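You operate a simulated robot arm through the tools that you are given. There is no shell and no other tool.

You run a simulated two-armed robot. Do the job below in one go: nothing can be reset, and whatever is moved stays where it is left.

## Task
Switch the heat press on and press the wooden block on MID for the SHORT time.
Fine: press it once, leave it on the pad, swing the head clear and switch the press off.

Only the result counts: the job must be done as asked and must still hold three seconds after the hand-in. Knocking over, shifting, dropping, spilling or breaking anything else fails it.

## Robot
Two 6-joint arms with two-finger parallel grippers on one trunk that stands fixed in place. Base frame: the origin is at the foot of the trunk, x ahead of it, y to its left, z up; the work surface is at about z = 840. Units: mm, rad, N and s.
The left shoulder is at [-77, 177, 832], the right one opposite. With the tool pointing down near the work surface each hand reaches from about 100 to 720 mm from the base axis, measured 20 degrees to its own side. Payload 1.57 kg a hand.
The TCP of each hand is the grasp point between the finger pads, 30 mm short of the fingertips. In the tool frame z runs along the fingers and y along their closing line. The gripper opens to 80 mm. The fingers are 17 mm wide and 12 mm thick; the gripper's body (40 by 82 mm) begins 80 mm behind the TCP.
Orientation is that of the tool frame in the base frame, as [roll, pitch, yaw] about the fixed x, y, z axes, in that order (R = Rz(yaw) Ry(pitch) Rx(roll)). With the fingers straight down and closing along the base's y, the tool's x points along the base's -x, its y along +y and its z along -z.

## Interface
- The arms move only by the tool apply_moves. It takes "left_targets", "right_targets" or both (then of equal length, played together; a hand with none holds still); each is a list of rows, each a list of 3 entries, a list of its own where there are three numbers: the closure in counts, from 0 (fully open) to 255 (shut), then the shift along the base's x, y, z in units of 40 mm (1.0 is 40 mm), then the turn, a rotation vector about the base's x, y, z in units of 4 degrees (1.0 is 4 degrees). In form: [[gripper, [x, y, z], [ax, ay, az]], ...]. A call has 1 to 20 rows; each row shifts and turns the commanded pose from where the row before left it. A call with a number of a shift or a turn outside -1 to 1 is refused whole. A row lasts 0.2 s, in which the tool goes at most 50 mm and 0.15 rad; a call with a longer step from one row to the next is refused whole, and so is a gripper value outside its range. Where a pose cannot be reached the arm comes as near as it can. A force on the tool above 50 N (or 10 N above the force at the start of the call, whichever is more), or a blocked arm, ends the call early, and 0.2 s more pass. The fingers move at their own pace (about 72 mm/s each) and stop on an object; they squeeze with about 38 N. The grip force told is the motor's: it shows also when the fingers shut on nothing. Time passes only in rows, and 0.2 s behind the last, so rows that do not move let the fingers close. It gives the time, the measured TCP pose, the force on the tool (base axes), the opening and the grip force at its end, in the units of the frame above (readings bear some noise), with the torque about the TCP (base axes, N m) and any sound that the robot's microphone picked up.
- Cameras (640 x 400 px; columns grow to the right, rows downward): "scene" is now at [44.4, -2.9, 1557.8]; the picture's right is [0.02, -1.00, 0.00], its down [-0.74, -0.01, -0.67] and it looks along [0.67, 0.01, -0.74] (base axes); focal length 323 px, centre (320, 200). "left" rides on the left gripper at [72, 7, -122] in its tool frame; the picture's right is [-0.09, 1.00, 0.00], its down [-0.84, -0.08, -0.54] and it looks along [-0.54, -0.05, 0.84] (tool axes); focal length 238 px, centre (320, 200). "right" rides on the right gripper at [72, -7, -122] in its tool frame; the picture's right is [0.09, 1.00, 0.00], its down [-0.84, 0.08, -0.54] and it looks along [-0.54, 0.05, 0.84] (tool axes); focal length 238 px, centre (320, 200).
- get_image(camera): a new picture of that camera. The clock stands still meanwhile.
- lift_body(by): slides the trunk up (or, below 0, down) by that many mm; the arms and the scene camera ride with it, the base frame stays. It gives what a move gives, with no picture.
- aim_head(pan, tilt): turns the head with the scene camera to pan (to the left, within 2.496 rad either way) and tilt (down, from -0.506 to 1.204), counted from straight ahead of the robot. It gives what a move gives.
- locate(camera, pixels): for up to 12 pixels [column, row] of the newest picture of that camera ("zoom" is the newest enlarged one), the place [x, y, z] in the base frame of the surface seen there, good to about 3 mm, but the place of the scene camera against the robot may be out by one fixed shift of up to 12 mm in any direction. The clock stands still meanwhile.
- inspect(camera, box): a new picture of the part [left, top, right, bottom] of that camera's present view, enlarged. The clock stands still meanwhile.
- sign_off(): hands the job in; it is judged then, once.

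Unless the task says otherwise, let go and move clear before handing in.

The tools are called after "Emit:" as a command line: name --argument value ..., lists and objects as JSON in quotes. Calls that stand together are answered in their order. apply_moves: Moves the arms, as the interface text tells. Its arguments: {"type":"object","properties":{"left_targets":{"type":"array"},"right_targets":{"type":"array"}},"required":[]} The other tools are called the same way: lift_body (by) slides the trunk up or down; aim_head (pan, tilt) turns the head that bears the scene camera; get_image (camera) takes a picture; locate (camera, pixels) gives the place of the surface under pixels of a picture; inspect (camera, box) takes an enlarged picture of a part of a camera's view; sign_off () hands the job in.

At the start:

```text
time: 0.0
left_ee_pos: [450.7, 113.0, 1251.4]
left_ee_rot: [-3.141, 0.001, 3.141]
left_ft_force: [0.2, -1.4, 0.0]
left_torque: [0.0, -0.01, 0.0]
left_finger_gap: 80.0
left_grip_force: 0.1
right_ee_pos: [355.7, -211.8, 1232.1]
right_ee_rot: [3.141, 0.001, -3.141]
right_ft_force: [0.3, -0.1, 0.0]
right_torque: [-0.01, -0.02, 0.01]
right_finger_gap: 79.9
right_grip_force: 0.0
trunk travel left (down, up): [-275.0, 53.0]
head pan, tilt: [0.017, 0.84]
```

scene: 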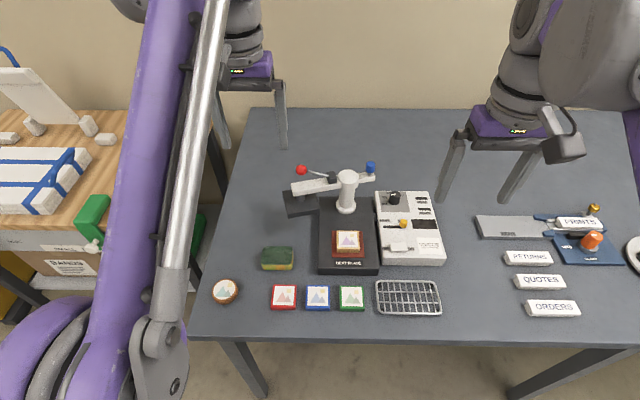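
right: 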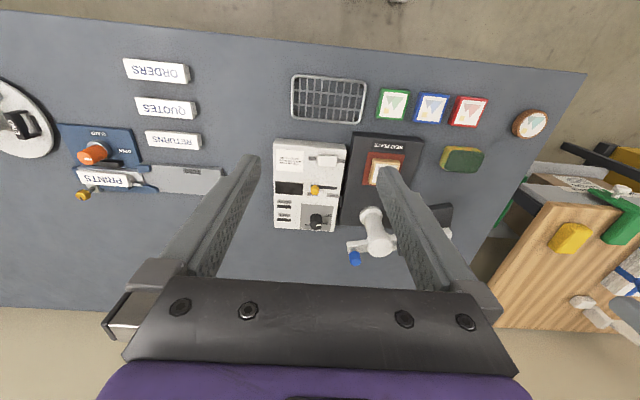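
left: 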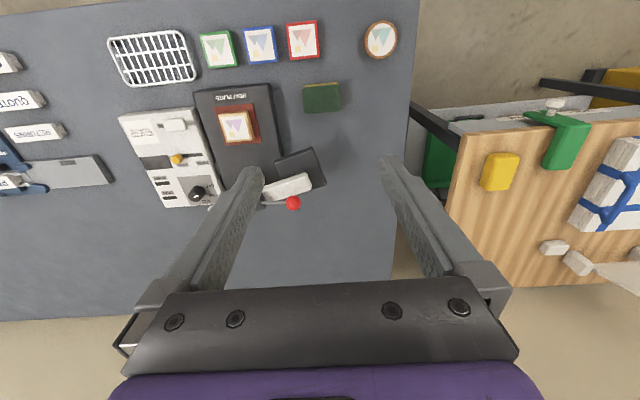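

The scene picture shows the heat press around (347,220) with a wooden block already on the pad at (347,240), and a control box at (410,228). I'll zoom in on these first.

Emit:
inspect --camera "scene" --box '[260, 150, 460, 275]'

Emit:
inspect --camera "right" --box '[260, 120, 460, 245]'

Emit:
inspect --camera "left" --box '[110, 70, 340, 215]'

```text
3.20 times, centred on (360, 212) of scene
```

zoom: 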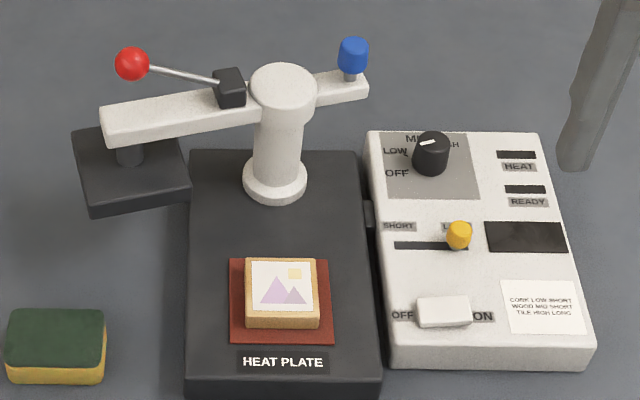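

```text
3.20 times, centred on (360, 182) of right
```

zoom: 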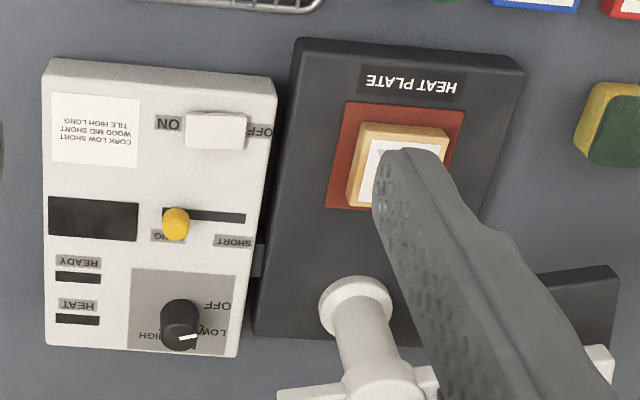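

```text
2.76 times, centred on (225, 142) of left
```

zoom: 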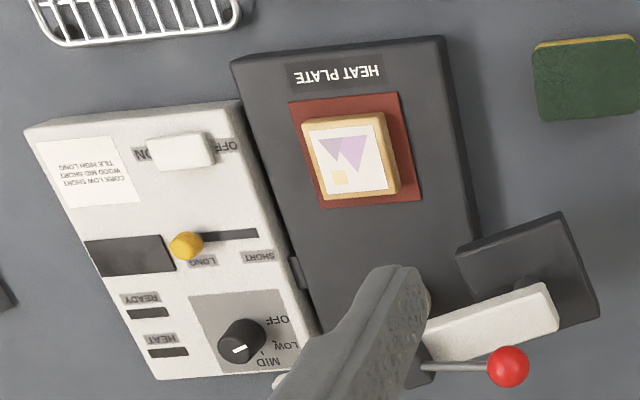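

The views show the rocker OFF/ON at (445,312), the slider knob at LONG (459,235), the dial (432,152), the head arm with its red-ball lever, and the blue handle. The chart reads "WOOD MID SHORT". Next I'll locate these parts.

Emit:
inspect --camera "scene" --box '[370, 180, 450, 270]'

Emit:
locate --camera "scene" --pixels '[[301, 169], [371, 167], [348, 178], [294, 188], [303, 204], [347, 239], [330, 268], [394, 197], [403, 223], [398, 247], [425, 208], [440, 260]]'

Emit:
locate --camera "left" --pixels '[[293, 203], [312, 180], [295, 165], [235, 127], [197, 193], [175, 160], [174, 124], [125, 118], [193, 92], [270, 85], [185, 207], [290, 185]]'

```text
4.44 times, centred on (410, 225) of scene
```

zoom: 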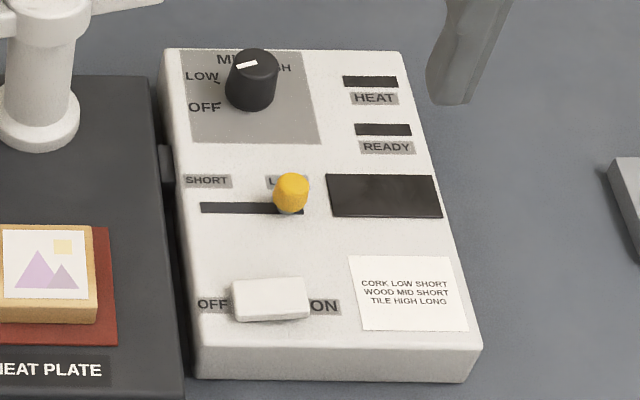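

```text
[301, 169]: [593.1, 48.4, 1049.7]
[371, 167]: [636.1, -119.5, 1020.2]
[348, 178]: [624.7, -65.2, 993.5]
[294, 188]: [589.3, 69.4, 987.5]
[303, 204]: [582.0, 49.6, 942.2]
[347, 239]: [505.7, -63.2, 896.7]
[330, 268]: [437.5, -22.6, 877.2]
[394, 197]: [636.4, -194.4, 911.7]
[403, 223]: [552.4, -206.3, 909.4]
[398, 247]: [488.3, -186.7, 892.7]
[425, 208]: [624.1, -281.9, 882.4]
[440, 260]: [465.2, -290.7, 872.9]
```

```text
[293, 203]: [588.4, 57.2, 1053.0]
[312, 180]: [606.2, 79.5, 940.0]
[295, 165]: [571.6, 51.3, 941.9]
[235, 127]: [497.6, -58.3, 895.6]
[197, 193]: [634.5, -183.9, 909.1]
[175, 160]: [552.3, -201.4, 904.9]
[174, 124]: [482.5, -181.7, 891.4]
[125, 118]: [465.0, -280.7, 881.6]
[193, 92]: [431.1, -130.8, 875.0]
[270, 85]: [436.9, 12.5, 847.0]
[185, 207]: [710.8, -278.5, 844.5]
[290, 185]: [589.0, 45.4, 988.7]
```

The two cameras agree to within about 8 mm: post near (625,-65), head arm pointing +y, red ball at (588,57,1053), blue handle at (636,-117,1020). I'll bring the right hand over the control box for a closer look.

Emit:
apply_moves --right_targets '[[0, [0.6, 0, -0.7], [0, 0, 0]], [0, [0.6, 0, -0.7], [0, 0, 0]], [0, [0.6, 0, -0.7], [0, 0, 0]], [0, [0.6, 0, -0.7], [0, 0, 0]], [0, [0.6, 0, -0.7], [0, 0, 0]]]'

Emit:
get_image --camera "right"

Emit:
get_image --camera "scene"

```text
time: 1.2
left_ee_pos: [451.5, 113.6, 1249.8]
left_ee_rot: [3.142, 0.0, 3.141]
left_ft_force: [-0.5, 0.4, 0.0]
left_torque: [0.0, 0.0, 0.03]
left_finger_gap: 79.6
left_grip_force: 0.0
right_ee_pos: [477.2, -210.8, 1092.1]
right_ee_rot: [-3.141, 0.0, 3.14]
right_ft_force: [1.1, 0.2, -0.2]
right_torque: [-0.02, 0.01, -0.01]
right_finger_gap: 80.0
right_grip_force: 0.1
trunk travel left (down, up): [-275.0, 53.0]
head pan, tilt: [0.017, 0.84]
```

```text
taken
```

right: 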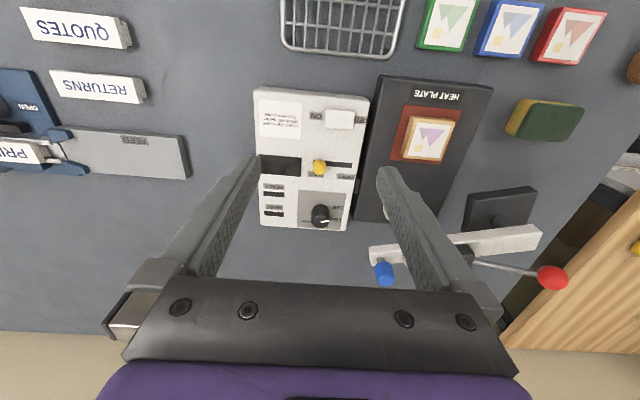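

```text
taken
```

scene: 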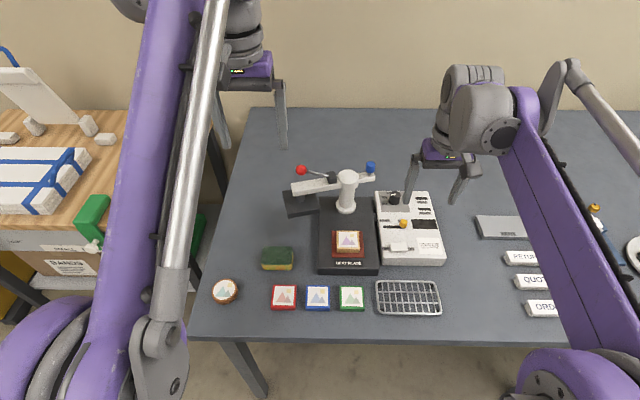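

The right camera now sees the control box around (310,160). I'll enlarge it and locate the controls from here.

Emit:
inspect --camera "right" --box '[245, 80, 375, 240]'

Emit:
locate --camera "right" --pixels '[[320, 217], [319, 166], [350, 164], [339, 119], [382, 273], [552, 277], [530, 235], [434, 136], [259, 92], [365, 100], [342, 226], [267, 222]]'

Emit:
inspect --camera "right" --box '[360, 170, 600, 310]'

```text
2.50 times, centred on (310, 160) of right
```

zoom: 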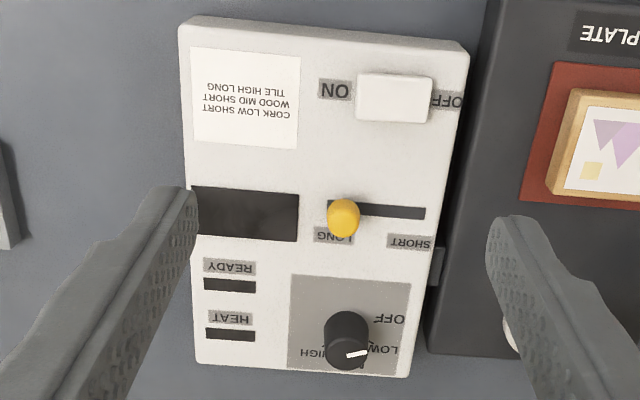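

```text
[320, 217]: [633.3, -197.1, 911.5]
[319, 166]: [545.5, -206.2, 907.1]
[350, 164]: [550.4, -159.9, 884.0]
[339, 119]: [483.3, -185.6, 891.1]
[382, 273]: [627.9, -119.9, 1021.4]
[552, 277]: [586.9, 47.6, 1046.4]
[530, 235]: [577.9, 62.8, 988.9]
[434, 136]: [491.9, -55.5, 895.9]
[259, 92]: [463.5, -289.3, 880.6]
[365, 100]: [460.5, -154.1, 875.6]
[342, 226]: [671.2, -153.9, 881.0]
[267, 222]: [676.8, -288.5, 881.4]
```

```text
2.67 times, centred on (480, 240) of right
```

zoom: 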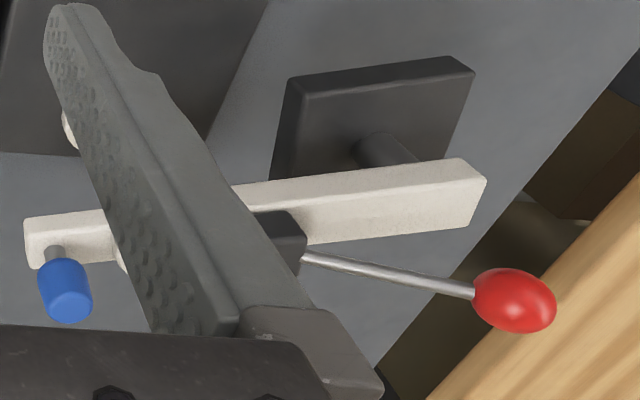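

The dial's white mark seems to point toward +y, near OFF or LOW, but its height distorts the view. I'll move further forward so I can look straight down on it.

Emit:
apply_moves --right_targets '[[0, [0.9, -0.1, 0], [0, 0, 0]], [0, [0.9, 0, 0], [0, 0, 0]], [0, [0.9, 0, 0], [0, 0, 0]], [0, [0.9, 0, 0], [0, 0, 0]]]'

Emit:
get_image --camera "right"

Emit:
inspect --camera "right" --box '[245, 40, 375, 200]'

```text
time: 2.2
left_ee_pos: [452.4, 113.0, 1250.1]
left_ee_rot: [-3.141, -0.002, 3.142]
left_ft_force: [0.7, -0.5, -0.2]
left_torque: [-0.01, 0.03, -0.01]
left_finger_gap: 80.0
left_grip_force: 0.1
right_ee_pos: [614.7, -214.2, 1088.3]
right_ee_rot: [3.141, -0.001, 3.141]
right_ft_force: [0.6, -0.2, -0.2]
right_torque: [0.01, 0.05, -0.02]
right_finger_gap: 80.1
right_grip_force: 0.0
right hand out of reach, approached as far as the arm can: row 4
trunk travel left (down, up): [-275.0, 53.0]
head pan, tilt: [0.017, 0.84]
```

```text
taken
```

right: 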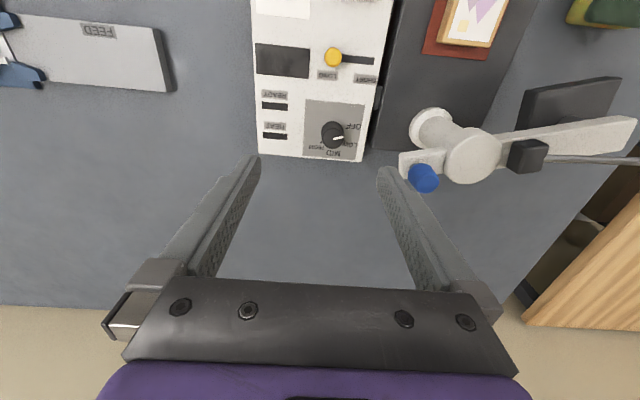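

```text
2.50 times, centred on (310, 120) of right
```

zoom: 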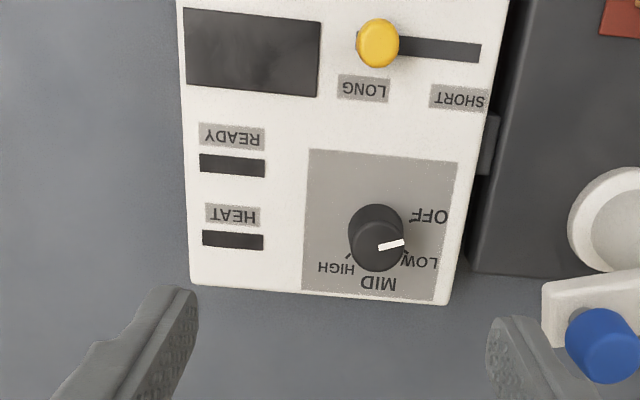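

From this angle the dial mark at (390,244) in the zoom points just past +y toward the OFF tick (413,217). MID lies straight toward +x, so the dial needs about −100° about z. I'll locate the dial centre, the ticks, and the other parts in the zoom.

Emit:
locate --camera "zoom" --pixels '[[370, 242], [380, 247], [403, 242], [413, 217], [405, 259], [380, 273], [349, 255], [378, 42], [410, 50], [470, 53], [430, 100], [379, 284]]'

Emit:
inspect --camera "right" --box '[300, 100, 370, 160]'

Emit:
locate --camera "right" --pixels '[[470, 155], [424, 180], [620, 135], [404, 165], [527, 155], [635, 160], [433, 122]]'

```text
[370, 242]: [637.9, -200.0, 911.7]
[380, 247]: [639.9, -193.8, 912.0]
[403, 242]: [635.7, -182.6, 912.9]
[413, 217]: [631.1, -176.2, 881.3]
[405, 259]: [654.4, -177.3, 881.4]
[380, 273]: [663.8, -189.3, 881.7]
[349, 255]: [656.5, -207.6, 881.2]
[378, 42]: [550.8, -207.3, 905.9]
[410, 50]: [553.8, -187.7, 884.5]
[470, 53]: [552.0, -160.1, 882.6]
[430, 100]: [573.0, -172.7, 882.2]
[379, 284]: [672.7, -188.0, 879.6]
```

```text
6.67 times, centred on (335, 130) of right
```

zoom: 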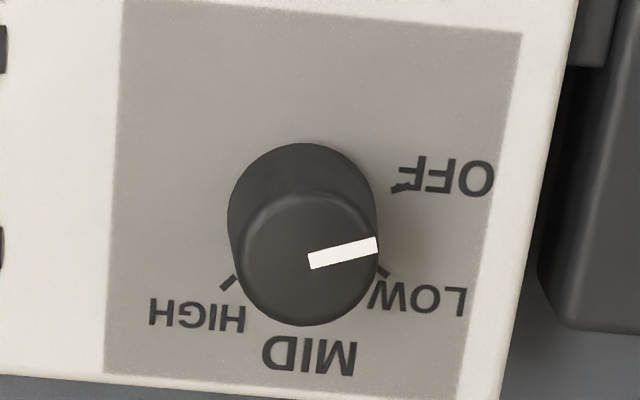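

```text
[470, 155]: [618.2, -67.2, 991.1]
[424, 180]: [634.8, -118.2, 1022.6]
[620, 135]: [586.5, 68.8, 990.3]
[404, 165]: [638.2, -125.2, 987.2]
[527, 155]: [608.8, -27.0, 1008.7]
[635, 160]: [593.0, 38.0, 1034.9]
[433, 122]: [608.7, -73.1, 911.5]
```

The dial mark clearly points at OFF. I'll locate the knob rim and ticks in this sharper zoom.

Emit:
locate --camera "zoom" --pixels '[[311, 260], [250, 255], [300, 200], [320, 318], [310, 260], [372, 247], [405, 188], [384, 271], [229, 283], [308, 356], [440, 178], [370, 230]]'

```text
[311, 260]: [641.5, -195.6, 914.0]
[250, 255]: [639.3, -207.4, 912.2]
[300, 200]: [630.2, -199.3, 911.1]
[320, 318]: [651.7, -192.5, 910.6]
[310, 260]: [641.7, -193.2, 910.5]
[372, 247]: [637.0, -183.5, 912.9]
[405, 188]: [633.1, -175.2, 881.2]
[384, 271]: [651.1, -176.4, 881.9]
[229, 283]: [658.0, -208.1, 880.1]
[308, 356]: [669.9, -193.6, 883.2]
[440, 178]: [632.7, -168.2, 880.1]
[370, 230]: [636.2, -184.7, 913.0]
```

The knob centre is about (641,−195.5), 25 mm across, from z 881 to 912. OFF sits at −22° and MID at about 78°, so the turn is −100°. I'll pre-turn the right hand +80°, lower it to z≈990, and align over the knob.

Emit:
apply_moves --right_targets '[[0, [0, 0.024, -0.1225], [0, 0, 1]], [0, [0, 0.024, -0.1225], [0, 0, 1]], [0, [0, 0.024, -0.1225], [0, 0, 1]], [0, [0, 0.024, -0.1225], [0, 0, 1]], [0, [0, 0.024, -0.1225], [0, 0, 1]], [0, [0, 0.024, -0.1225], [0, 0, 1]], [0, [0, 0.024, -0.1225], [0, 0, 1]], [0, [0, 0.024, -0.1225], [0, 0, 1]], [0, [0, 0.024, -0.1225], [0, 0, 1]], [0, [0, 0.024, -0.1225], [0, 0, 1]], [0, [0.065, 0.024, -0.1225], [0, 0, 1]], [0, [0.065, 0.024, -0.1225], [0, 0, 1]], [0, [0.065, 0.024, -0.1225], [0, 0, 1]], [0, [0.065, 0.024, -0.1225], [0, 0, 1]], [0, [0.065, 0.024, -0.1225], [0, 0, 1]], [0, [0.065, 0.024, -0.1225], [0, 0, 1]], [0, [0.065, 0.024, -0.1225], [0, 0, 1]], [0, [0.065, 0.024, -0.1225], [0, 0, 1]], [0, [0.065, 0.024, -0.1225], [0, 0, 1]], [0, [0.065, 0.024, -0.1225], [0, 0, 1]]]'

Emit:
get_image --camera "right"

Emit:
get_image --camera "scene"

```text
time: 6.4
left_ee_pos: [450.4, 113.5, 1251.1]
left_ee_rot: [3.141, -0.001, -3.141]
left_ft_force: [0.4, -0.1, -0.6]
left_torque: [-0.02, -0.03, -0.01]
left_finger_gap: 79.9
left_grip_force: 0.1
right_ee_pos: [640.9, -195.2, 990.5]
right_ee_rot: [3.14, 0.0, -1.743]
right_ft_force: [0.0, 0.0, -0.6]
right_torque: [-0.01, -0.01, -0.01]
right_finger_gap: 79.9
right_grip_force: 0.1
trunk travel left (down, up): [-275.0, 53.0]
head pan, tilt: [0.017, 0.84]
```

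```text
taken
```

right: 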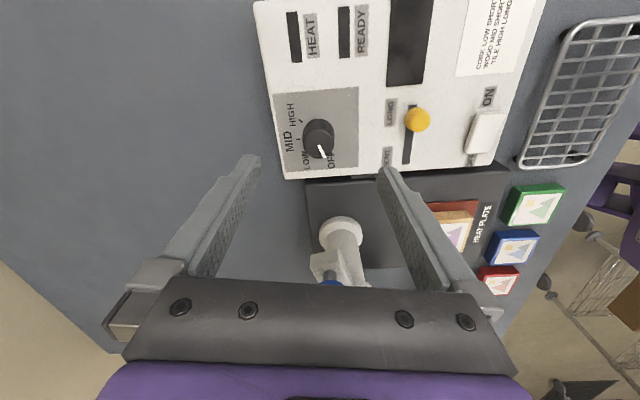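

```text
taken
```

scene: 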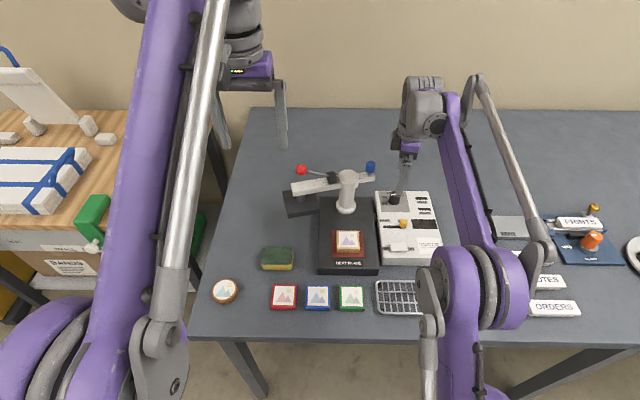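

The wrist turned freely, and the hand is at (640.9,−195.2,990.5). I'll check the knob position again from this new view before going down.

Emit:
inspect --camera "right" --box '[260, 80, 380, 185]'

Emit:
locate --camera "right" --pixels '[[320, 148], [307, 148], [333, 148], [320, 140], [320, 156], [417, 119], [486, 133], [404, 162], [471, 133], [500, 130]]'

```text
3.81 times, centred on (320, 132) of right
```

zoom: 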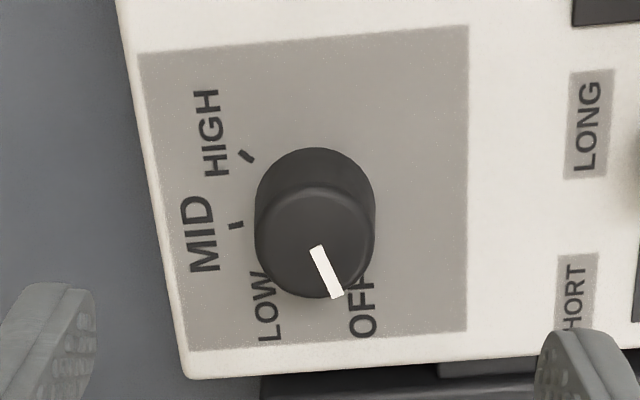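

```text
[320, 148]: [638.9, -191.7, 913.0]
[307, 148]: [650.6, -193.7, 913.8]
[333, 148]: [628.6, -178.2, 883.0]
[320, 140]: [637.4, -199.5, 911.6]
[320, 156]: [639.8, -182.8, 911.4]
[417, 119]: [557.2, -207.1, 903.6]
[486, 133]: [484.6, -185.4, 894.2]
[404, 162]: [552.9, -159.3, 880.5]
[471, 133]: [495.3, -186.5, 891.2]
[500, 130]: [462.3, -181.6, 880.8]
```

The knob centre is confirmed near (640,−196). I'll partly close the fingers and lower to TCP z≈920, so the tips sit about 9 mm above the panel.

Emit:
apply_moves --right_targets '[[90, [0, -0.02, 0], [0, 0, 0]], [90, [0, 0, -0.3], [0, 0, 0]], [90, [0, 0, -0.4], [0, 0, 0]], [90, [0, 0, -0.4], [0, 0, 0]], [90, [0, 0, -0.4], [0, 0, 0]], [90, [0, 0, -0.25], [0, 0, 0]]]'

Emit:
get_image --camera "right"

```text
time: 7.8
left_ee_pos: [450.7, 113.1, 1250.0]
left_ee_rot: [-3.141, 0.0, 3.142]
left_ft_force: [-0.5, 0.1, 0.0]
left_torque: [-0.02, -0.01, -0.03]
left_finger_gap: 80.0
left_grip_force: 0.2
right_ee_pos: [640.8, -196.8, 921.4]
right_ee_rot: [3.14, 0.001, -1.744]
right_ft_force: [-0.7, 0.9, 0.1]
right_torque: [-0.04, -0.01, -0.02]
right_finger_gap: 51.6
right_grip_force: 0.0
trunk travel left (down, up): [-275.0, 53.0]
head pan, tilt: [0.017, 0.84]
```

```text
taken
```

right: 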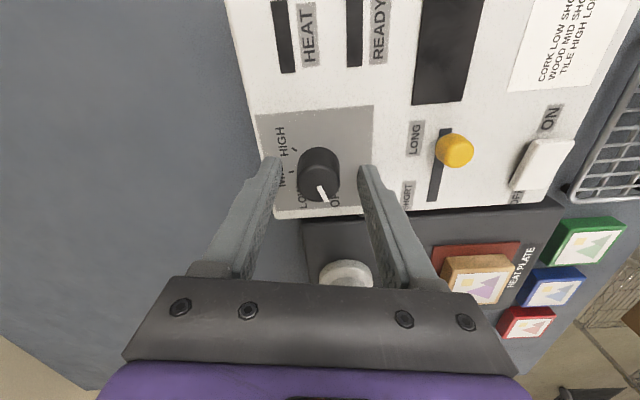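

The fingers straddle the knob, with clear gaps on both sides at (285,175) and (360,180). I'll close on it.

Emit:
apply_moves --right_targets '[[255, [0, 0, 0], [0, 0, 0]], [255, [0, 0, 0], [0, 0, 0]], [255, [0, 0, 0], [0, 0, 0]]]'

Emit:
get_image --camera "right"

```text
time: 8.6
left_ee_pos: [451.8, 112.9, 1251.9]
left_ee_rot: [3.141, 0.0, 3.142]
left_ft_force: [-0.8, -0.8, -0.9]
left_torque: [0.02, -0.02, 0.0]
left_finger_gap: 79.9
left_grip_force: 0.2
right_ee_pos: [641.4, -196.5, 921.2]
right_ee_rot: [-3.14, 0.0, -1.747]
right_ft_force: [9.8, -1.6, 3.7]
right_torque: [-0.12, -0.45, 0.02]
right_finger_gap: 29.2
right_grip_force: 39.2
trunk travel left (down, up): [-275.0, 53.0]
head pan, tilt: [0.017, 0.84]
```

```text
taken
```

right: 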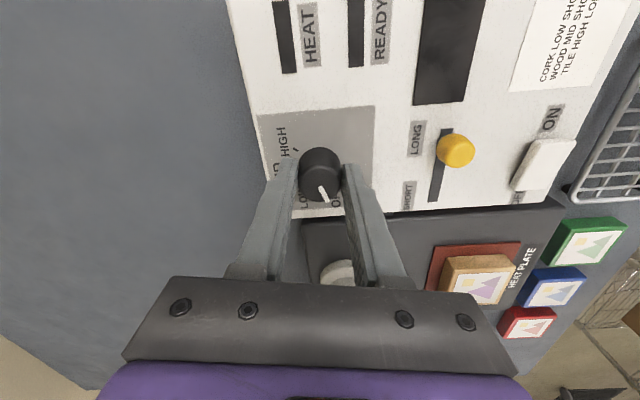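

The knob is gripped (29 mm gap) with about 10 N sideways load. I'll ease 1 mm in +x and start turning clockwise, −40° first.

Emit:
apply_moves --right_targets '[[255, [0.025, 0, 0], [0, 0, -0.5]], [255, [0, 0, 0], [0, 0, -1]], [255, [0, 0, 0], [0, 0, -1]], [255, [0, 0, 0], [0, 0, -1]], [255, [0, 0, 0], [0, 0, -1]], [255, [0, 0, 0], [0, 0, -1]], [255, [0, 0, 0], [0, 0, -1]], [255, [0, 0, 0], [0, 0, -1]], [255, [0, 0, 0], [0, 0, -1]], [255, [0, 0, 0], [0, 0, -1]], [255, [0, 0, 0], [0, 0, -0.5]]]'

Emit:
get_image --camera "right"

```text
time: 11.0
left_ee_pos: [448.3, 112.7, 1251.7]
left_ee_rot: [3.141, 0.001, 3.141]
left_ft_force: [0.2, -0.7, -0.2]
left_torque: [0.01, 0.04, 0.01]
left_finger_gap: 79.8
left_grip_force: 0.0
right_ee_pos: [640.6, -196.5, 922.6]
right_ee_rot: [3.139, 0.0, -2.445]
right_ft_force: [-24.8, 0.1, -19.6]
right_torque: [0.02, 0.55, 0.08]
right_finger_gap: 29.1
right_grip_force: 38.6
trunk travel left (down, up): [-275.0, 53.0]
head pan, tilt: [0.017, 0.84]
```

```text
taken
```

right: 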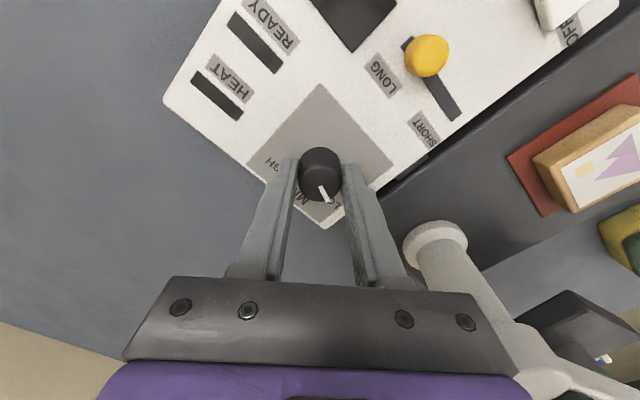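

The knob follows the hand: the mark turned with the fingers. The side load is −25 N in x and −20 N in z, so I'll ease 0.7 mm in −x and 0.5 mm down, then keep turning −32°.

Emit:
apply_moves --right_targets '[[255, [-0.018, 0, -0.013], [0, 0, 0]], [255, [0, 0, 0], [0, 0, -1]], [255, [0, 0, 0], [0, 0, -1]], [255, [0, 0, 0], [0, 0, -1]], [255, [0, 0, 0], [0, 0, -1]], [255, [0, 0, 0], [0, 0, -1]], [255, [0, 0, 0], [0, 0, -1]], [255, [0, 0, 0], [0, 0, -1]], [255, [0, 0, 0], [0, 0, -1]]]'

Emit:
get_image --camera "right"

```text
time: 13.0
left_ee_pos: [448.9, 113.7, 1251.2]
left_ee_rot: [-3.14, 0.001, -3.141]
left_ft_force: [0.1, -0.5, -0.1]
left_torque: [-0.01, -0.01, 0.04]
left_finger_gap: 80.0
left_grip_force: 0.1
right_ee_pos: [639.2, -196.6, 920.6]
right_ee_rot: [-3.14, -0.001, -3.002]
right_ft_force: [-12.0, 7.7, -5.5]
right_torque: [0.12, 1.39, 0.04]
right_finger_gap: 29.1
right_grip_force: 38.7
trunk travel left (down, up): [-275.0, 53.0]
head pan, tilt: [0.017, 0.84]
```

```text
taken
```

right: 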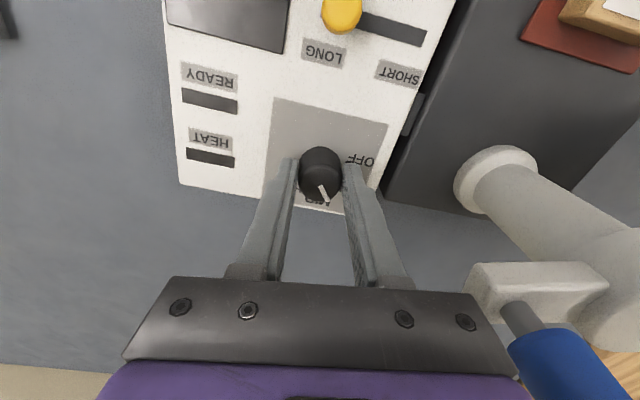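

The dial has turned 72° and the mark is at (323,193). I'll turn the remaining −28° while easing the load.

Emit:
apply_moves --right_targets '[[255, [-0.008, 0.005, 0], [0, 0, -1]], [255, [0, 0, 0], [0, 0, -1]], [255, [0, 0, 0], [0, 0, -1]], [255, [0, 0, 0], [0, 0, -1]], [255, [0, 0, 0], [0, 0, -1]], [255, [0, 0, 0], [0, 0, -1]], [255, [0, 0, 0], [0, 0, -1]]]'

Emit:
get_image --camera "right"

Emit:
inspect --camera "right" --box '[260, 110, 380, 220]'

```text
time: 14.6
left_ee_pos: [449.1, 115.4, 1251.6]
left_ee_rot: [-3.14, 0.002, 3.141]
left_ft_force: [-0.7, 0.1, 0.2]
left_torque: [-0.01, -0.03, 0.0]
left_finger_gap: 80.1
left_grip_force: 0.1
right_ee_pos: [639.7, -194.1, 921.2]
right_ee_rot: [-3.141, 0.001, 2.79]
right_ft_force: [-3.6, 14.8, 8.6]
right_torque: [0.66, 0.03, 0.03]
right_finger_gap: 29.2
right_grip_force: 38.9
trunk travel left (down, up): [-275.0, 53.0]
head pan, tilt: [0.017, 0.84]
```

```text
taken
```

right: 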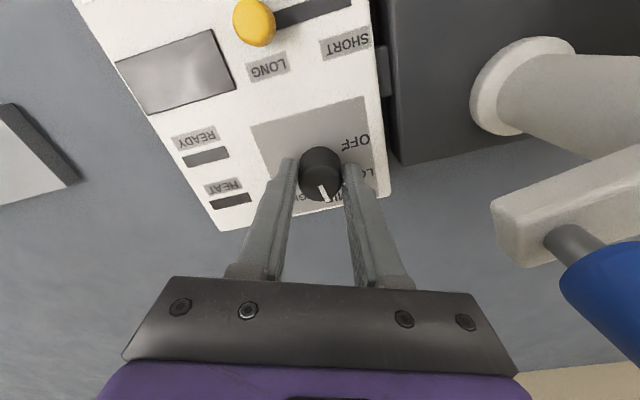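

```text
3.64 times, centred on (320, 165) of right
```

zoom: 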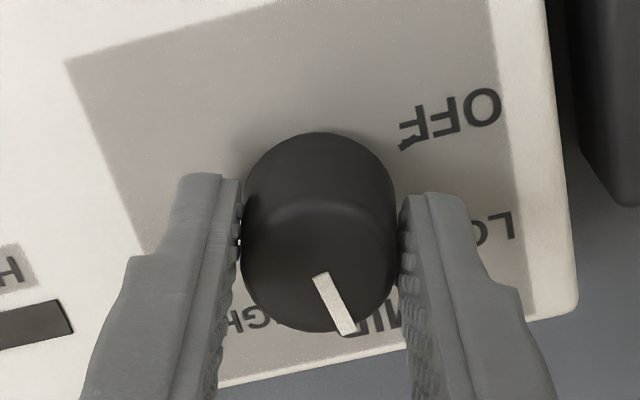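

The hand has turned the full 100° and the mark points toward MID. I'll release, rise straight up, square the yaw, and look.

Emit:
apply_moves --right_targets '[[90, [0, 0, 0], [0, 0, 0]], [90, [0, 0, 0], [0, 0, 0]], [90, [0, 0, 0], [0, 0, 0]], [90, [0, 0, 0.5], [0, 0, 0]], [90, [0, 0, 0.8], [0, 0, 0]], [90, [0, -0.1, 0.8], [0, 0, 1]], [90, [0, -0.1, 0.4], [0, 0, 1]], [90, [-0.2, 0, 0], [0, 0, 1]], [90, [-0.2, 0, 0], [0, 0, 1]], [90, [-0.2, 0, 0], [0, 0, 1]]]'

Emit:
get_image --camera "right"

Emit:
inspect --camera "right" --box '[260, 90, 380, 200]'

```text
time: 16.8
left_ee_pos: [449.6, 112.9, 1250.5]
left_ee_rot: [-3.141, 0.0, -3.141]
left_ft_force: [0.2, -0.1, 0.2]
left_torque: [-0.02, 0.0, 0.02]
left_finger_gap: 80.2
left_grip_force: 0.1
right_ee_pos: [616.0, -203.6, 1021.2]
right_ee_rot: [3.141, 0.0, -3.139]
right_ft_force: [0.4, 0.2, 0.7]
right_torque: [0.01, 0.0, 0.03]
right_finger_gap: 51.5
right_grip_force: 0.0
trunk travel left (down, up): [-275.0, 53.0]
head pan, tilt: [0.017, 0.84]
```

```text
taken
```

right: 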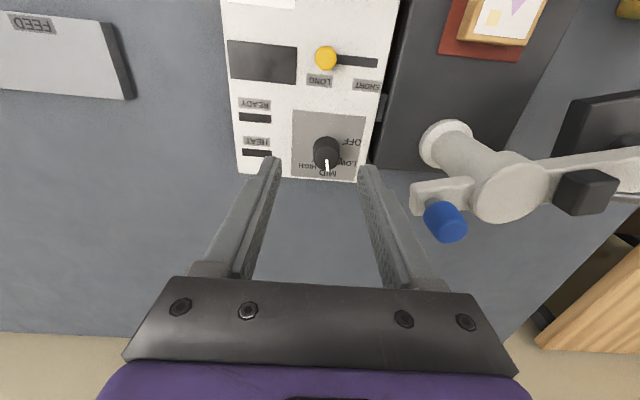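

```text
3.64 times, centred on (320, 145) of right
```

zoom: 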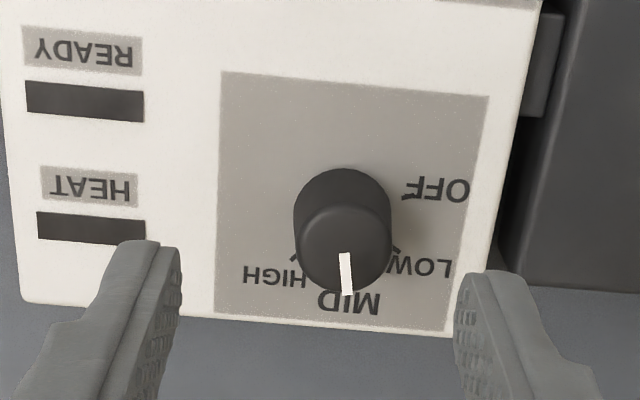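

The mark now sits squarely on MID (350,305 in the zoom). Next is the slider, so I'll zoom and locate its peg and slot ends.

Emit:
inspect --camera "right" --box '[290, 30, 400, 100]'

Emit:
locate --camera "zoom" --pixels '[[210, 170], [180, 170], [145, 165], [270, 170], [500, 190], [510, 200], [440, 185], [210, 130], [210, 200], [430, 300], [180, 290], [300, 170]]'

```text
5.71 times, centred on (345, 65) of right
```

zoom: 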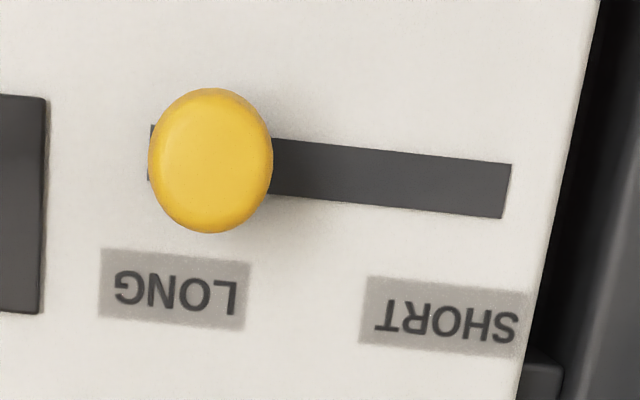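

```text
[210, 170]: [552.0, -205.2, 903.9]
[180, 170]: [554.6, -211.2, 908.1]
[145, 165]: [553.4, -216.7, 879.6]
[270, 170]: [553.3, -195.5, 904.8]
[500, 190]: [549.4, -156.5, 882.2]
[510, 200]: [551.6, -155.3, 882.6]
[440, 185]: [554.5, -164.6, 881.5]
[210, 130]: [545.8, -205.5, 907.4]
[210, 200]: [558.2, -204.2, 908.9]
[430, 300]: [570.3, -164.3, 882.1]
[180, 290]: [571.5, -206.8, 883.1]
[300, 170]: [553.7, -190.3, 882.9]
```

The peg is centred at (552.5,−206), about 20 mm across. The slot runs y −216 to −156, so SHORT is near y −166. I'll straddle the peg and descend.

Emit:
apply_moves --right_targets '[[90, [-0.8, 0, 0], [0, 0, 0]], [90, [-0.79, -0.06, 0], [0, 0, 0]], [90, [0, 0, -0.7], [0, 0, 0]], [90, [0, 0, -0.7], [0, 0, 0]], [90, [0, 0, -0.6], [0, 0, 0]], [90, [0, 0, -0.55], [0, 0, 0]], [90, [0, 0, 0], [0, 0, 0]]]'

Emit:
get_image --camera "right"

```text
time: 18.4
left_ee_pos: [450.6, 114.2, 1250.3]
left_ee_rot: [3.141, 0.0, -3.141]
left_ft_force: [0.3, -1.1, 0.0]
left_torque: [-0.02, -0.01, 0.0]
left_finger_gap: 79.9
left_grip_force: 0.1
right_ee_pos: [553.6, -208.0, 916.9]
right_ee_rot: [3.14, 0.001, 3.141]
right_ft_force: [0.1, -0.4, 0.9]
right_torque: [0.0, 0.03, 0.0]
right_finger_gap: 51.7
right_grip_force: 0.1
trunk travel left (down, up): [-275.0, 53.0]
head pan, tilt: [0.017, 0.84]
```

```text
taken
```

right: 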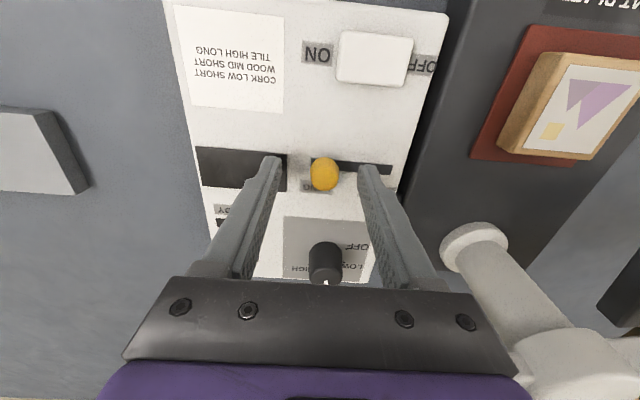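

The peg is between the fingers at (325,174). I'll close on it.

Emit:
apply_moves --right_targets '[[200, [0, 0.04, 0], [0, 0, 0]], [200, [0, 0, 0], [0, 0, 0]], [200, [0, 0, 0], [0, 0, 0]]]'

```text
time: 19.2
left_ee_pos: [450.6, 114.0, 1250.8]
left_ee_rot: [3.142, 0.0, 3.141]
left_ft_force: [-0.3, 0.3, 0.1]
left_torque: [-0.01, -0.01, 0.01]
left_finger_gap: 79.8
left_grip_force: 0.1
right_ee_pos: [553.9, -206.1, 917.8]
right_ee_rot: [3.141, 0.0, -3.14]
right_ft_force: [-0.7, 4.6, -3.7]
right_torque: [0.13, -0.16, 0.01]
right_finger_gap: 19.4
right_grip_force: 33.4
trunk travel left (down, up): [-275.0, 53.0]
head pan, tilt: [0.017, 0.84]
```

The peg is held (19.4 mm gap). I'll slide it in +y by about 36 mm in small steps first.

Emit:
apply_moves --right_targets '[[200, [0, 0.15, 0], [0, 0, 0]], [200, [0, 0.15, 0], [0, 0, 0]], [200, [0, 0.15, 0], [0, 0, 0]], [200, [0, 0.15, 0], [0, 0, 0]], [200, [0, 0.15, 0], [0, 0, 0]], [200, [0, 0.15, 0], [0, 0, 0]]]'

Emit:
get_image --camera "right"

```text
time: 20.6
left_ee_pos: [450.9, 114.1, 1250.5]
left_ee_rot: [-3.141, 0.001, 3.141]
left_ft_force: [0.4, -0.4, -0.3]
left_torque: [0.0, 0.0, 0.03]
left_finger_gap: 80.0
left_grip_force: 0.1
right_ee_pos: [553.3, -170.5, 918.5]
right_ee_rot: [-3.141, 0.001, -3.14]
right_ft_force: [-2.6, 0.0, -0.5]
right_torque: [-0.06, 0.01, -0.04]
right_finger_gap: 18.8
right_grip_force: 33.6
trunk travel left (down, up): [-275.0, 53.0]
head pan, tilt: [0.017, 0.84]
```

```text
taken
```

right: 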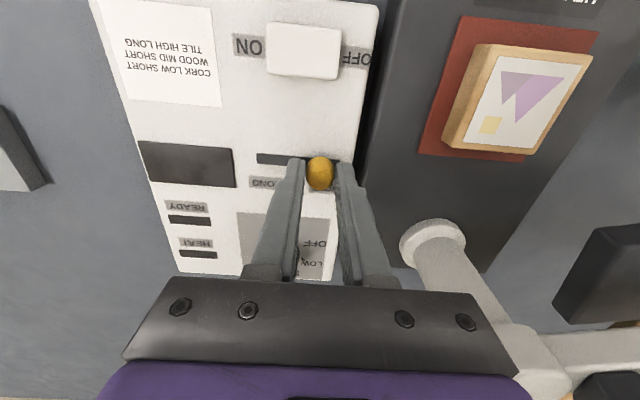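

The slider moved freely to y≈−170. I'll nudge it the last few millimetres and watch the force.

Emit:
apply_moves --right_targets '[[200, [0, 0.05, 0], [0, 0, 0]], [200, [0, 0.04, 0], [0, 0, 0]]]'

```text
time: 21.2
left_ee_pos: [450.4, 113.1, 1250.1]
left_ee_rot: [-3.141, 0.0, 3.141]
left_ft_force: [0.2, 0.1, 0.5]
left_torque: [0.01, -0.01, 0.01]
left_finger_gap: 79.8
left_grip_force: 0.1
right_ee_pos: [554.2, -165.3, 919.7]
right_ee_rot: [3.141, 0.0, -3.141]
right_ft_force: [-4.8, 1.7, -4.3]
right_torque: [0.02, 0.05, 0.01]
right_finger_gap: 19.3
right_grip_force: 32.9
trunk travel left (down, up): [-275.0, 53.0]
head pan, tilt: [0.017, 0.84]
```

Emit:
apply_moves --right_targets '[[200, [0, 0.03, 0], [0, 0, 0]]]'

```text
time: 21.6
left_ee_pos: [452.5, 114.7, 1250.2]
left_ee_rot: [3.141, -0.002, -3.141]
left_ft_force: [1.0, 0.3, -0.8]
left_torque: [-0.02, -0.02, -0.01]
left_finger_gap: 79.9
left_grip_force: 0.0
right_ee_pos: [552.8, -165.6, 918.5]
right_ee_rot: [3.141, -0.001, -3.141]
right_ft_force: [-1.8, -0.1, -4.6]
right_torque: [-0.03, 0.2, 0.03]
right_finger_gap: 19.2
right_grip_force: 32.7
trunk travel left (down, up): [-275.0, 53.0]
head pan, tilt: [0.017, 0.84]
```

The slider is at y≈−165.5, matching SHORT. I'll release it, rise, and check.

Emit:
apply_moves --right_targets '[[110, [0, 0, 0], [0, 0, 0]], [110, [0, 0, 0], [0, 0, 0]], [110, [0, 0, 0.5], [0, 0, 0]], [110, [-0.3, -0.4, 0.8], [0, 0, 0]], [110, [-0.8, -0.4, 0.4], [0, 0, 0]], [110, [-0.6, -0.2, 0.4], [0, 0, 0]]]'

Emit:
get_image --camera "right"

Emit:
inspect --camera "right" --box '[260, 90, 400, 190]'

```text
time: 23.0
left_ee_pos: [450.2, 112.6, 1251.8]
left_ee_rot: [-3.141, -0.001, 3.141]
left_ft_force: [-0.3, -0.3, 0.3]
left_torque: [0.01, 0.01, -0.01]
left_finger_gap: 79.8
left_grip_force: 0.1
right_ee_pos: [483.9, -203.0, 1002.5]
right_ee_rot: [3.141, 0.0, 3.141]
right_ft_force: [0.2, 0.3, -0.4]
right_torque: [-0.03, 0.02, 0.01]
right_finger_gap: 45.6
right_grip_force: 0.1
trunk travel left (down, up): [-275.0, 53.0]
head pan, tilt: [0.017, 0.84]
```

```text
taken
```

right: 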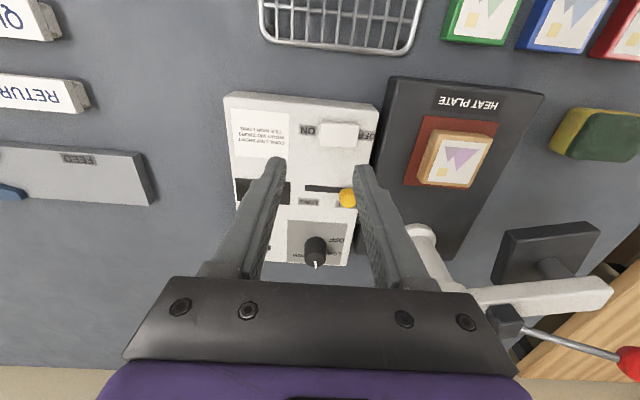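

```text
4.00 times, centred on (330, 140) of right
```

zoom: 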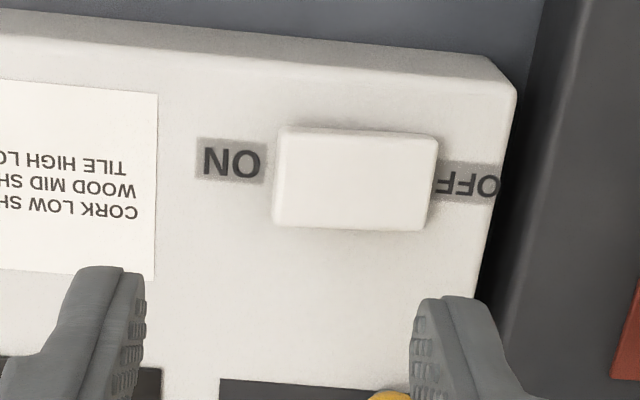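

The rocker is clear at (339,134). I'll check the slider from the scene camera and locate the rocker corners.

Emit:
locate --camera "zoom" --pixels '[[285, 180], [300, 180], [355, 180], [415, 180], [428, 190], [350, 140], [350, 222], [276, 200], [437, 150]]'

Emit:
inspect --camera "scene" --box '[370, 180, 450, 270]'

```text
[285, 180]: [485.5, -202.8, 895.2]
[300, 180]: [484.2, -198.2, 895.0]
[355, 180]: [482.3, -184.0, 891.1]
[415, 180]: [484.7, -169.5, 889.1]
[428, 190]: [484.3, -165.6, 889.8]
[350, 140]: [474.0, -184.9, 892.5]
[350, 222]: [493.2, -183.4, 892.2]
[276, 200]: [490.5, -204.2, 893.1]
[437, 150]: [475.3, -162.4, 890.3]
```

```text
4.44 times, centred on (410, 225) of scene
```

zoom: 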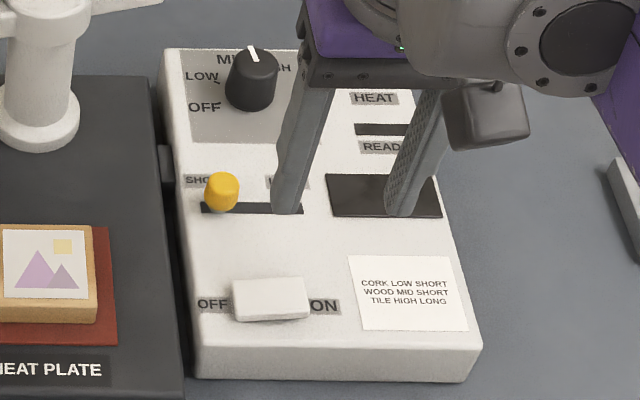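

The slider is at the SHORT end (221,190) and the dial is on MID. The rocker's ON end is raised (z 895 at y −203), so I'll close the fingers and lower over that end.

Emit:
apply_moves --right_targets '[[255, [0, 0, 0], [0, 0, 0]], [255, [0, 0, 0], [0, 0, 0]], [255, [0, 0, -0.6], [0, 0, 0]], [255, [0, 0, -0.6], [0, 0, 0]], [255, [0, 0, -0.4], [0, 0, 0]], [255, [0, 0, -0.15], [0, 0, 0]], [255, [0, 0, -0.1], [0, 0, 0]]]'

Emit:
get_image --camera "right"

```text
time: 24.6
left_ee_pos: [450.8, 112.3, 1250.7]
left_ee_rot: [-3.141, -0.001, -3.14]
left_ft_force: [-0.9, 0.5, -0.5]
left_torque: [0.02, -0.02, -0.01]
left_finger_gap: 80.0
left_grip_force: 0.0
right_ee_pos: [484.3, -204.8, 930.2]
right_ee_rot: [-3.141, 0.001, -3.141]
right_ft_force: [-0.6, 0.2, 0.3]
right_torque: [-0.01, 0.0, -0.01]
right_finger_gap: 0.2
right_grip_force: 21.0
trunk travel left (down, up): [-275.0, 53.0]
head pan, tilt: [0.017, 0.84]
```

```text
taken
```

right: 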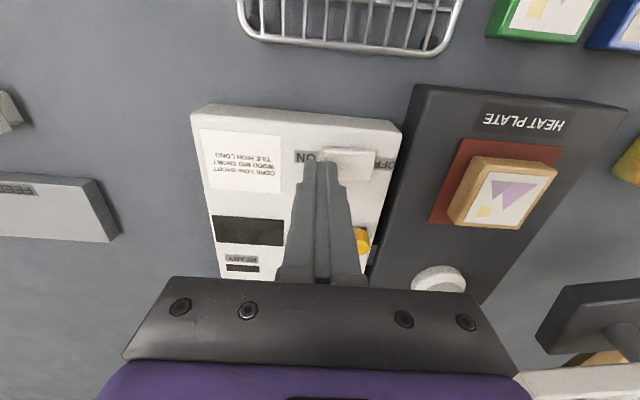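

The closed tips hover over the ON end at (322,165). I'll shift +4 mm in y and press down in small steps.

Emit:
apply_moves --right_targets '[[255, [0, 0.09, 0], [0, 0, 0]], [255, [0, 0, -0.08], [0, 0, 0]], [255, [0, 0, -0.08], [0, 0, 0]], [255, [0, 0, -0.06], [0, 0, 0]], [255, [0, 0, -0.05], [0, 0, 0]], [255, [0, 0, -0.05], [0, 0, 0]]]'

Emit:
inspect --camera "scene" --box '[370, 180, 450, 270]'

```text
time: 26.0
left_ee_pos: [447.9, 114.1, 1252.0]
left_ee_rot: [-3.141, 0.0, -3.142]
left_ft_force: [0.2, -0.7, 0.1]
left_torque: [0.0, -0.01, -0.01]
left_finger_gap: 80.0
left_grip_force: 0.2
right_ee_pos: [483.5, -201.9, 919.3]
right_ee_rot: [-3.14, 0.005, 3.139]
right_ft_force: [0.5, -3.2, 31.5]
right_torque: [0.23, 0.01, 0.03]
right_finger_gap: 0.0
right_grip_force: 21.2
trunk travel left (down, up): [-275.0, 53.0]
head pan, tilt: [0.017, 0.84]
stopped in row 6 (right hand): the force on the tool passed its limit at 54 N (the readings are from after the stop); the commanded pose is now the measured one
```

```text
4.44 times, centred on (410, 225) of scene
```

zoom: 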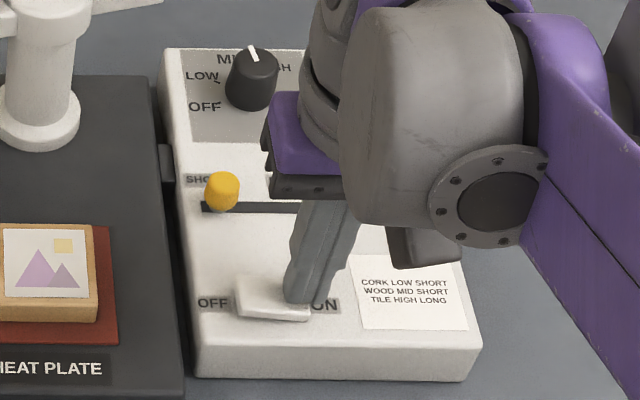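

The rocker now tilts to ON. I'll lift off and check the lamps.

Emit:
apply_moves --right_targets '[[255, [0, 0, 0.4], [0, 0, 0]], [255, [0, 0, 0.8], [0, 0, 0]], [255, [0, -0.4, 0.8], [0, 0, 0]], [255, [0, -0.4, 0.5], [0, 0, 0]]]'

Emit:
get_image --camera "right"

Emit:
inspect --camera "right" --box '[220, 90, 440, 260]'

Emit:
inspect --camera "scene" --box '[370, 180, 450, 270]'

```text
time: 27.0
left_ee_pos: [450.9, 113.5, 1250.6]
left_ee_rot: [-3.141, 0.0, -3.141]
left_ft_force: [0.1, -0.2, -0.3]
left_torque: [0.04, 0.01, -0.03]
left_finger_gap: 79.8
left_grip_force: 0.0
right_ee_pos: [485.5, -233.4, 1019.1]
right_ee_rot: [3.142, 0.004, 3.139]
right_ft_force: [0.4, -0.4, -0.2]
right_torque: [0.01, 0.02, 0.02]
right_finger_gap: 0.1
right_grip_force: 21.0
trunk travel left (down, up): [-275.0, 53.0]
head pan, tilt: [0.017, 0.84]
```

```text
taken
```

right: 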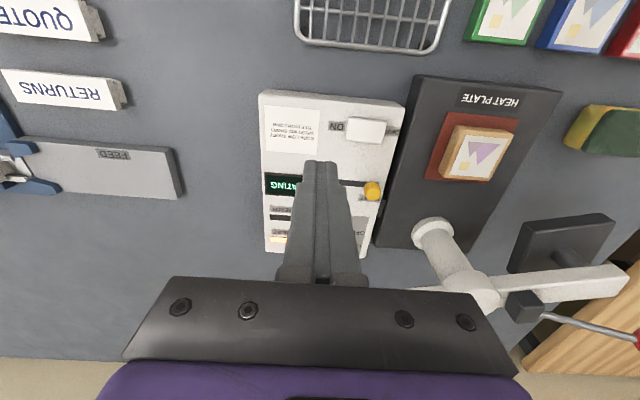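

```text
2.35 times, centred on (330, 175) of right
```

zoom: 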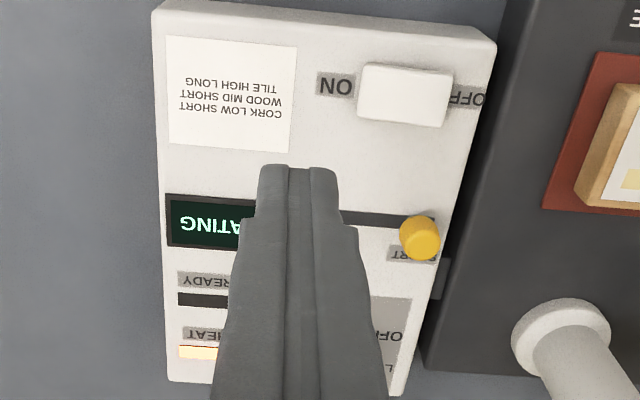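

```text
4.44 times, centred on (410, 225) of scene
```

zoom: 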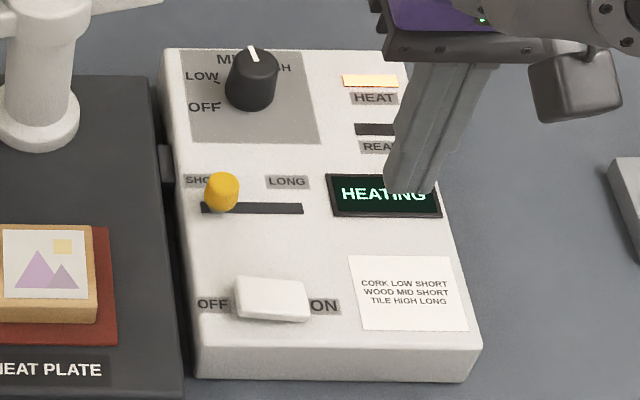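

The press is on: HEAT lamp lit and the display reads HEATING. I'll park the right hand off to the side and bring the left hand toward the head arm for a closer view.

Emit:
apply_moves --right_targets '[[255, [-0.2, -0.7, 0.3], [0, 0, 0]], [255, [-0.2, -0.7, 0.3], [0, 0, 0]], [255, [-0.2, -0.7, 0.3], [0, 0, 0]], [255, [-0.2, -0.7, 0.3], [0, 0, 0]]]' --left_targets '[[255, [0.6, 0, -0.75], [0, 0, 0]], [255, [0.6, 0, -0.75], [0, 0, 0]], [255, [0.6, 0, -0.75], [0, 0, 0]], [255, [0.6, 0, -0.6], [0, 0, 0]]]'

Emit:
get_image --camera "left"

Emit:
get_image --camera "scene"

```text
time: 28.0
left_ee_pos: [547.6, 112.1, 1137.8]
left_ee_rot: [3.139, 0.001, -3.14]
left_ft_force: [-0.2, -0.2, -0.2]
left_torque: [0.02, -0.01, -0.03]
left_finger_gap: 0.0
left_grip_force: 21.0
right_ee_pos: [455.2, -344.8, 1066.4]
right_ee_rot: [-3.139, 0.002, 3.141]
right_ft_force: [-0.3, -0.2, 0.3]
right_torque: [0.0, 0.03, -0.01]
right_finger_gap: 0.1
right_grip_force: 21.1
trunk travel left (down, up): [-275.0, 53.0]
head pan, tilt: [0.017, 0.84]
```

```text
taken
```

left: 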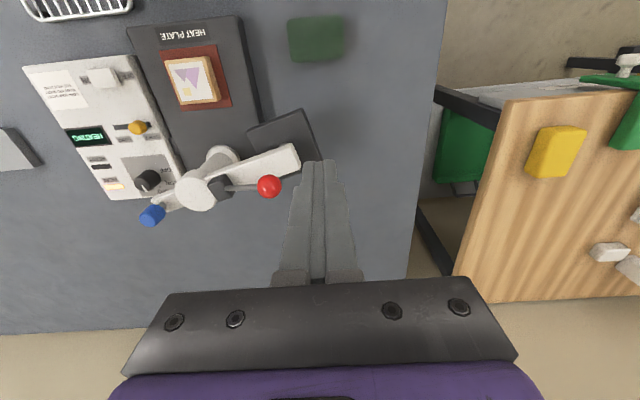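

```text
taken
```

scene: 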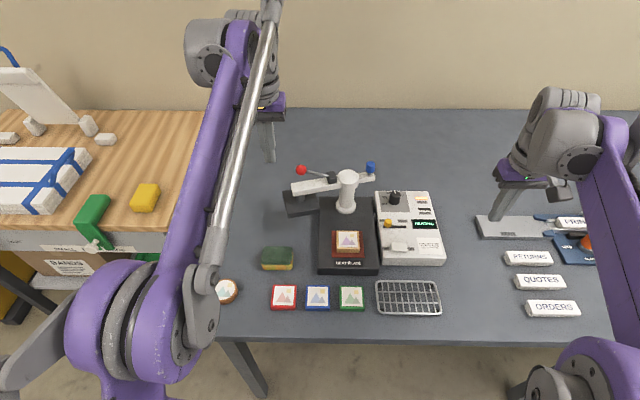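

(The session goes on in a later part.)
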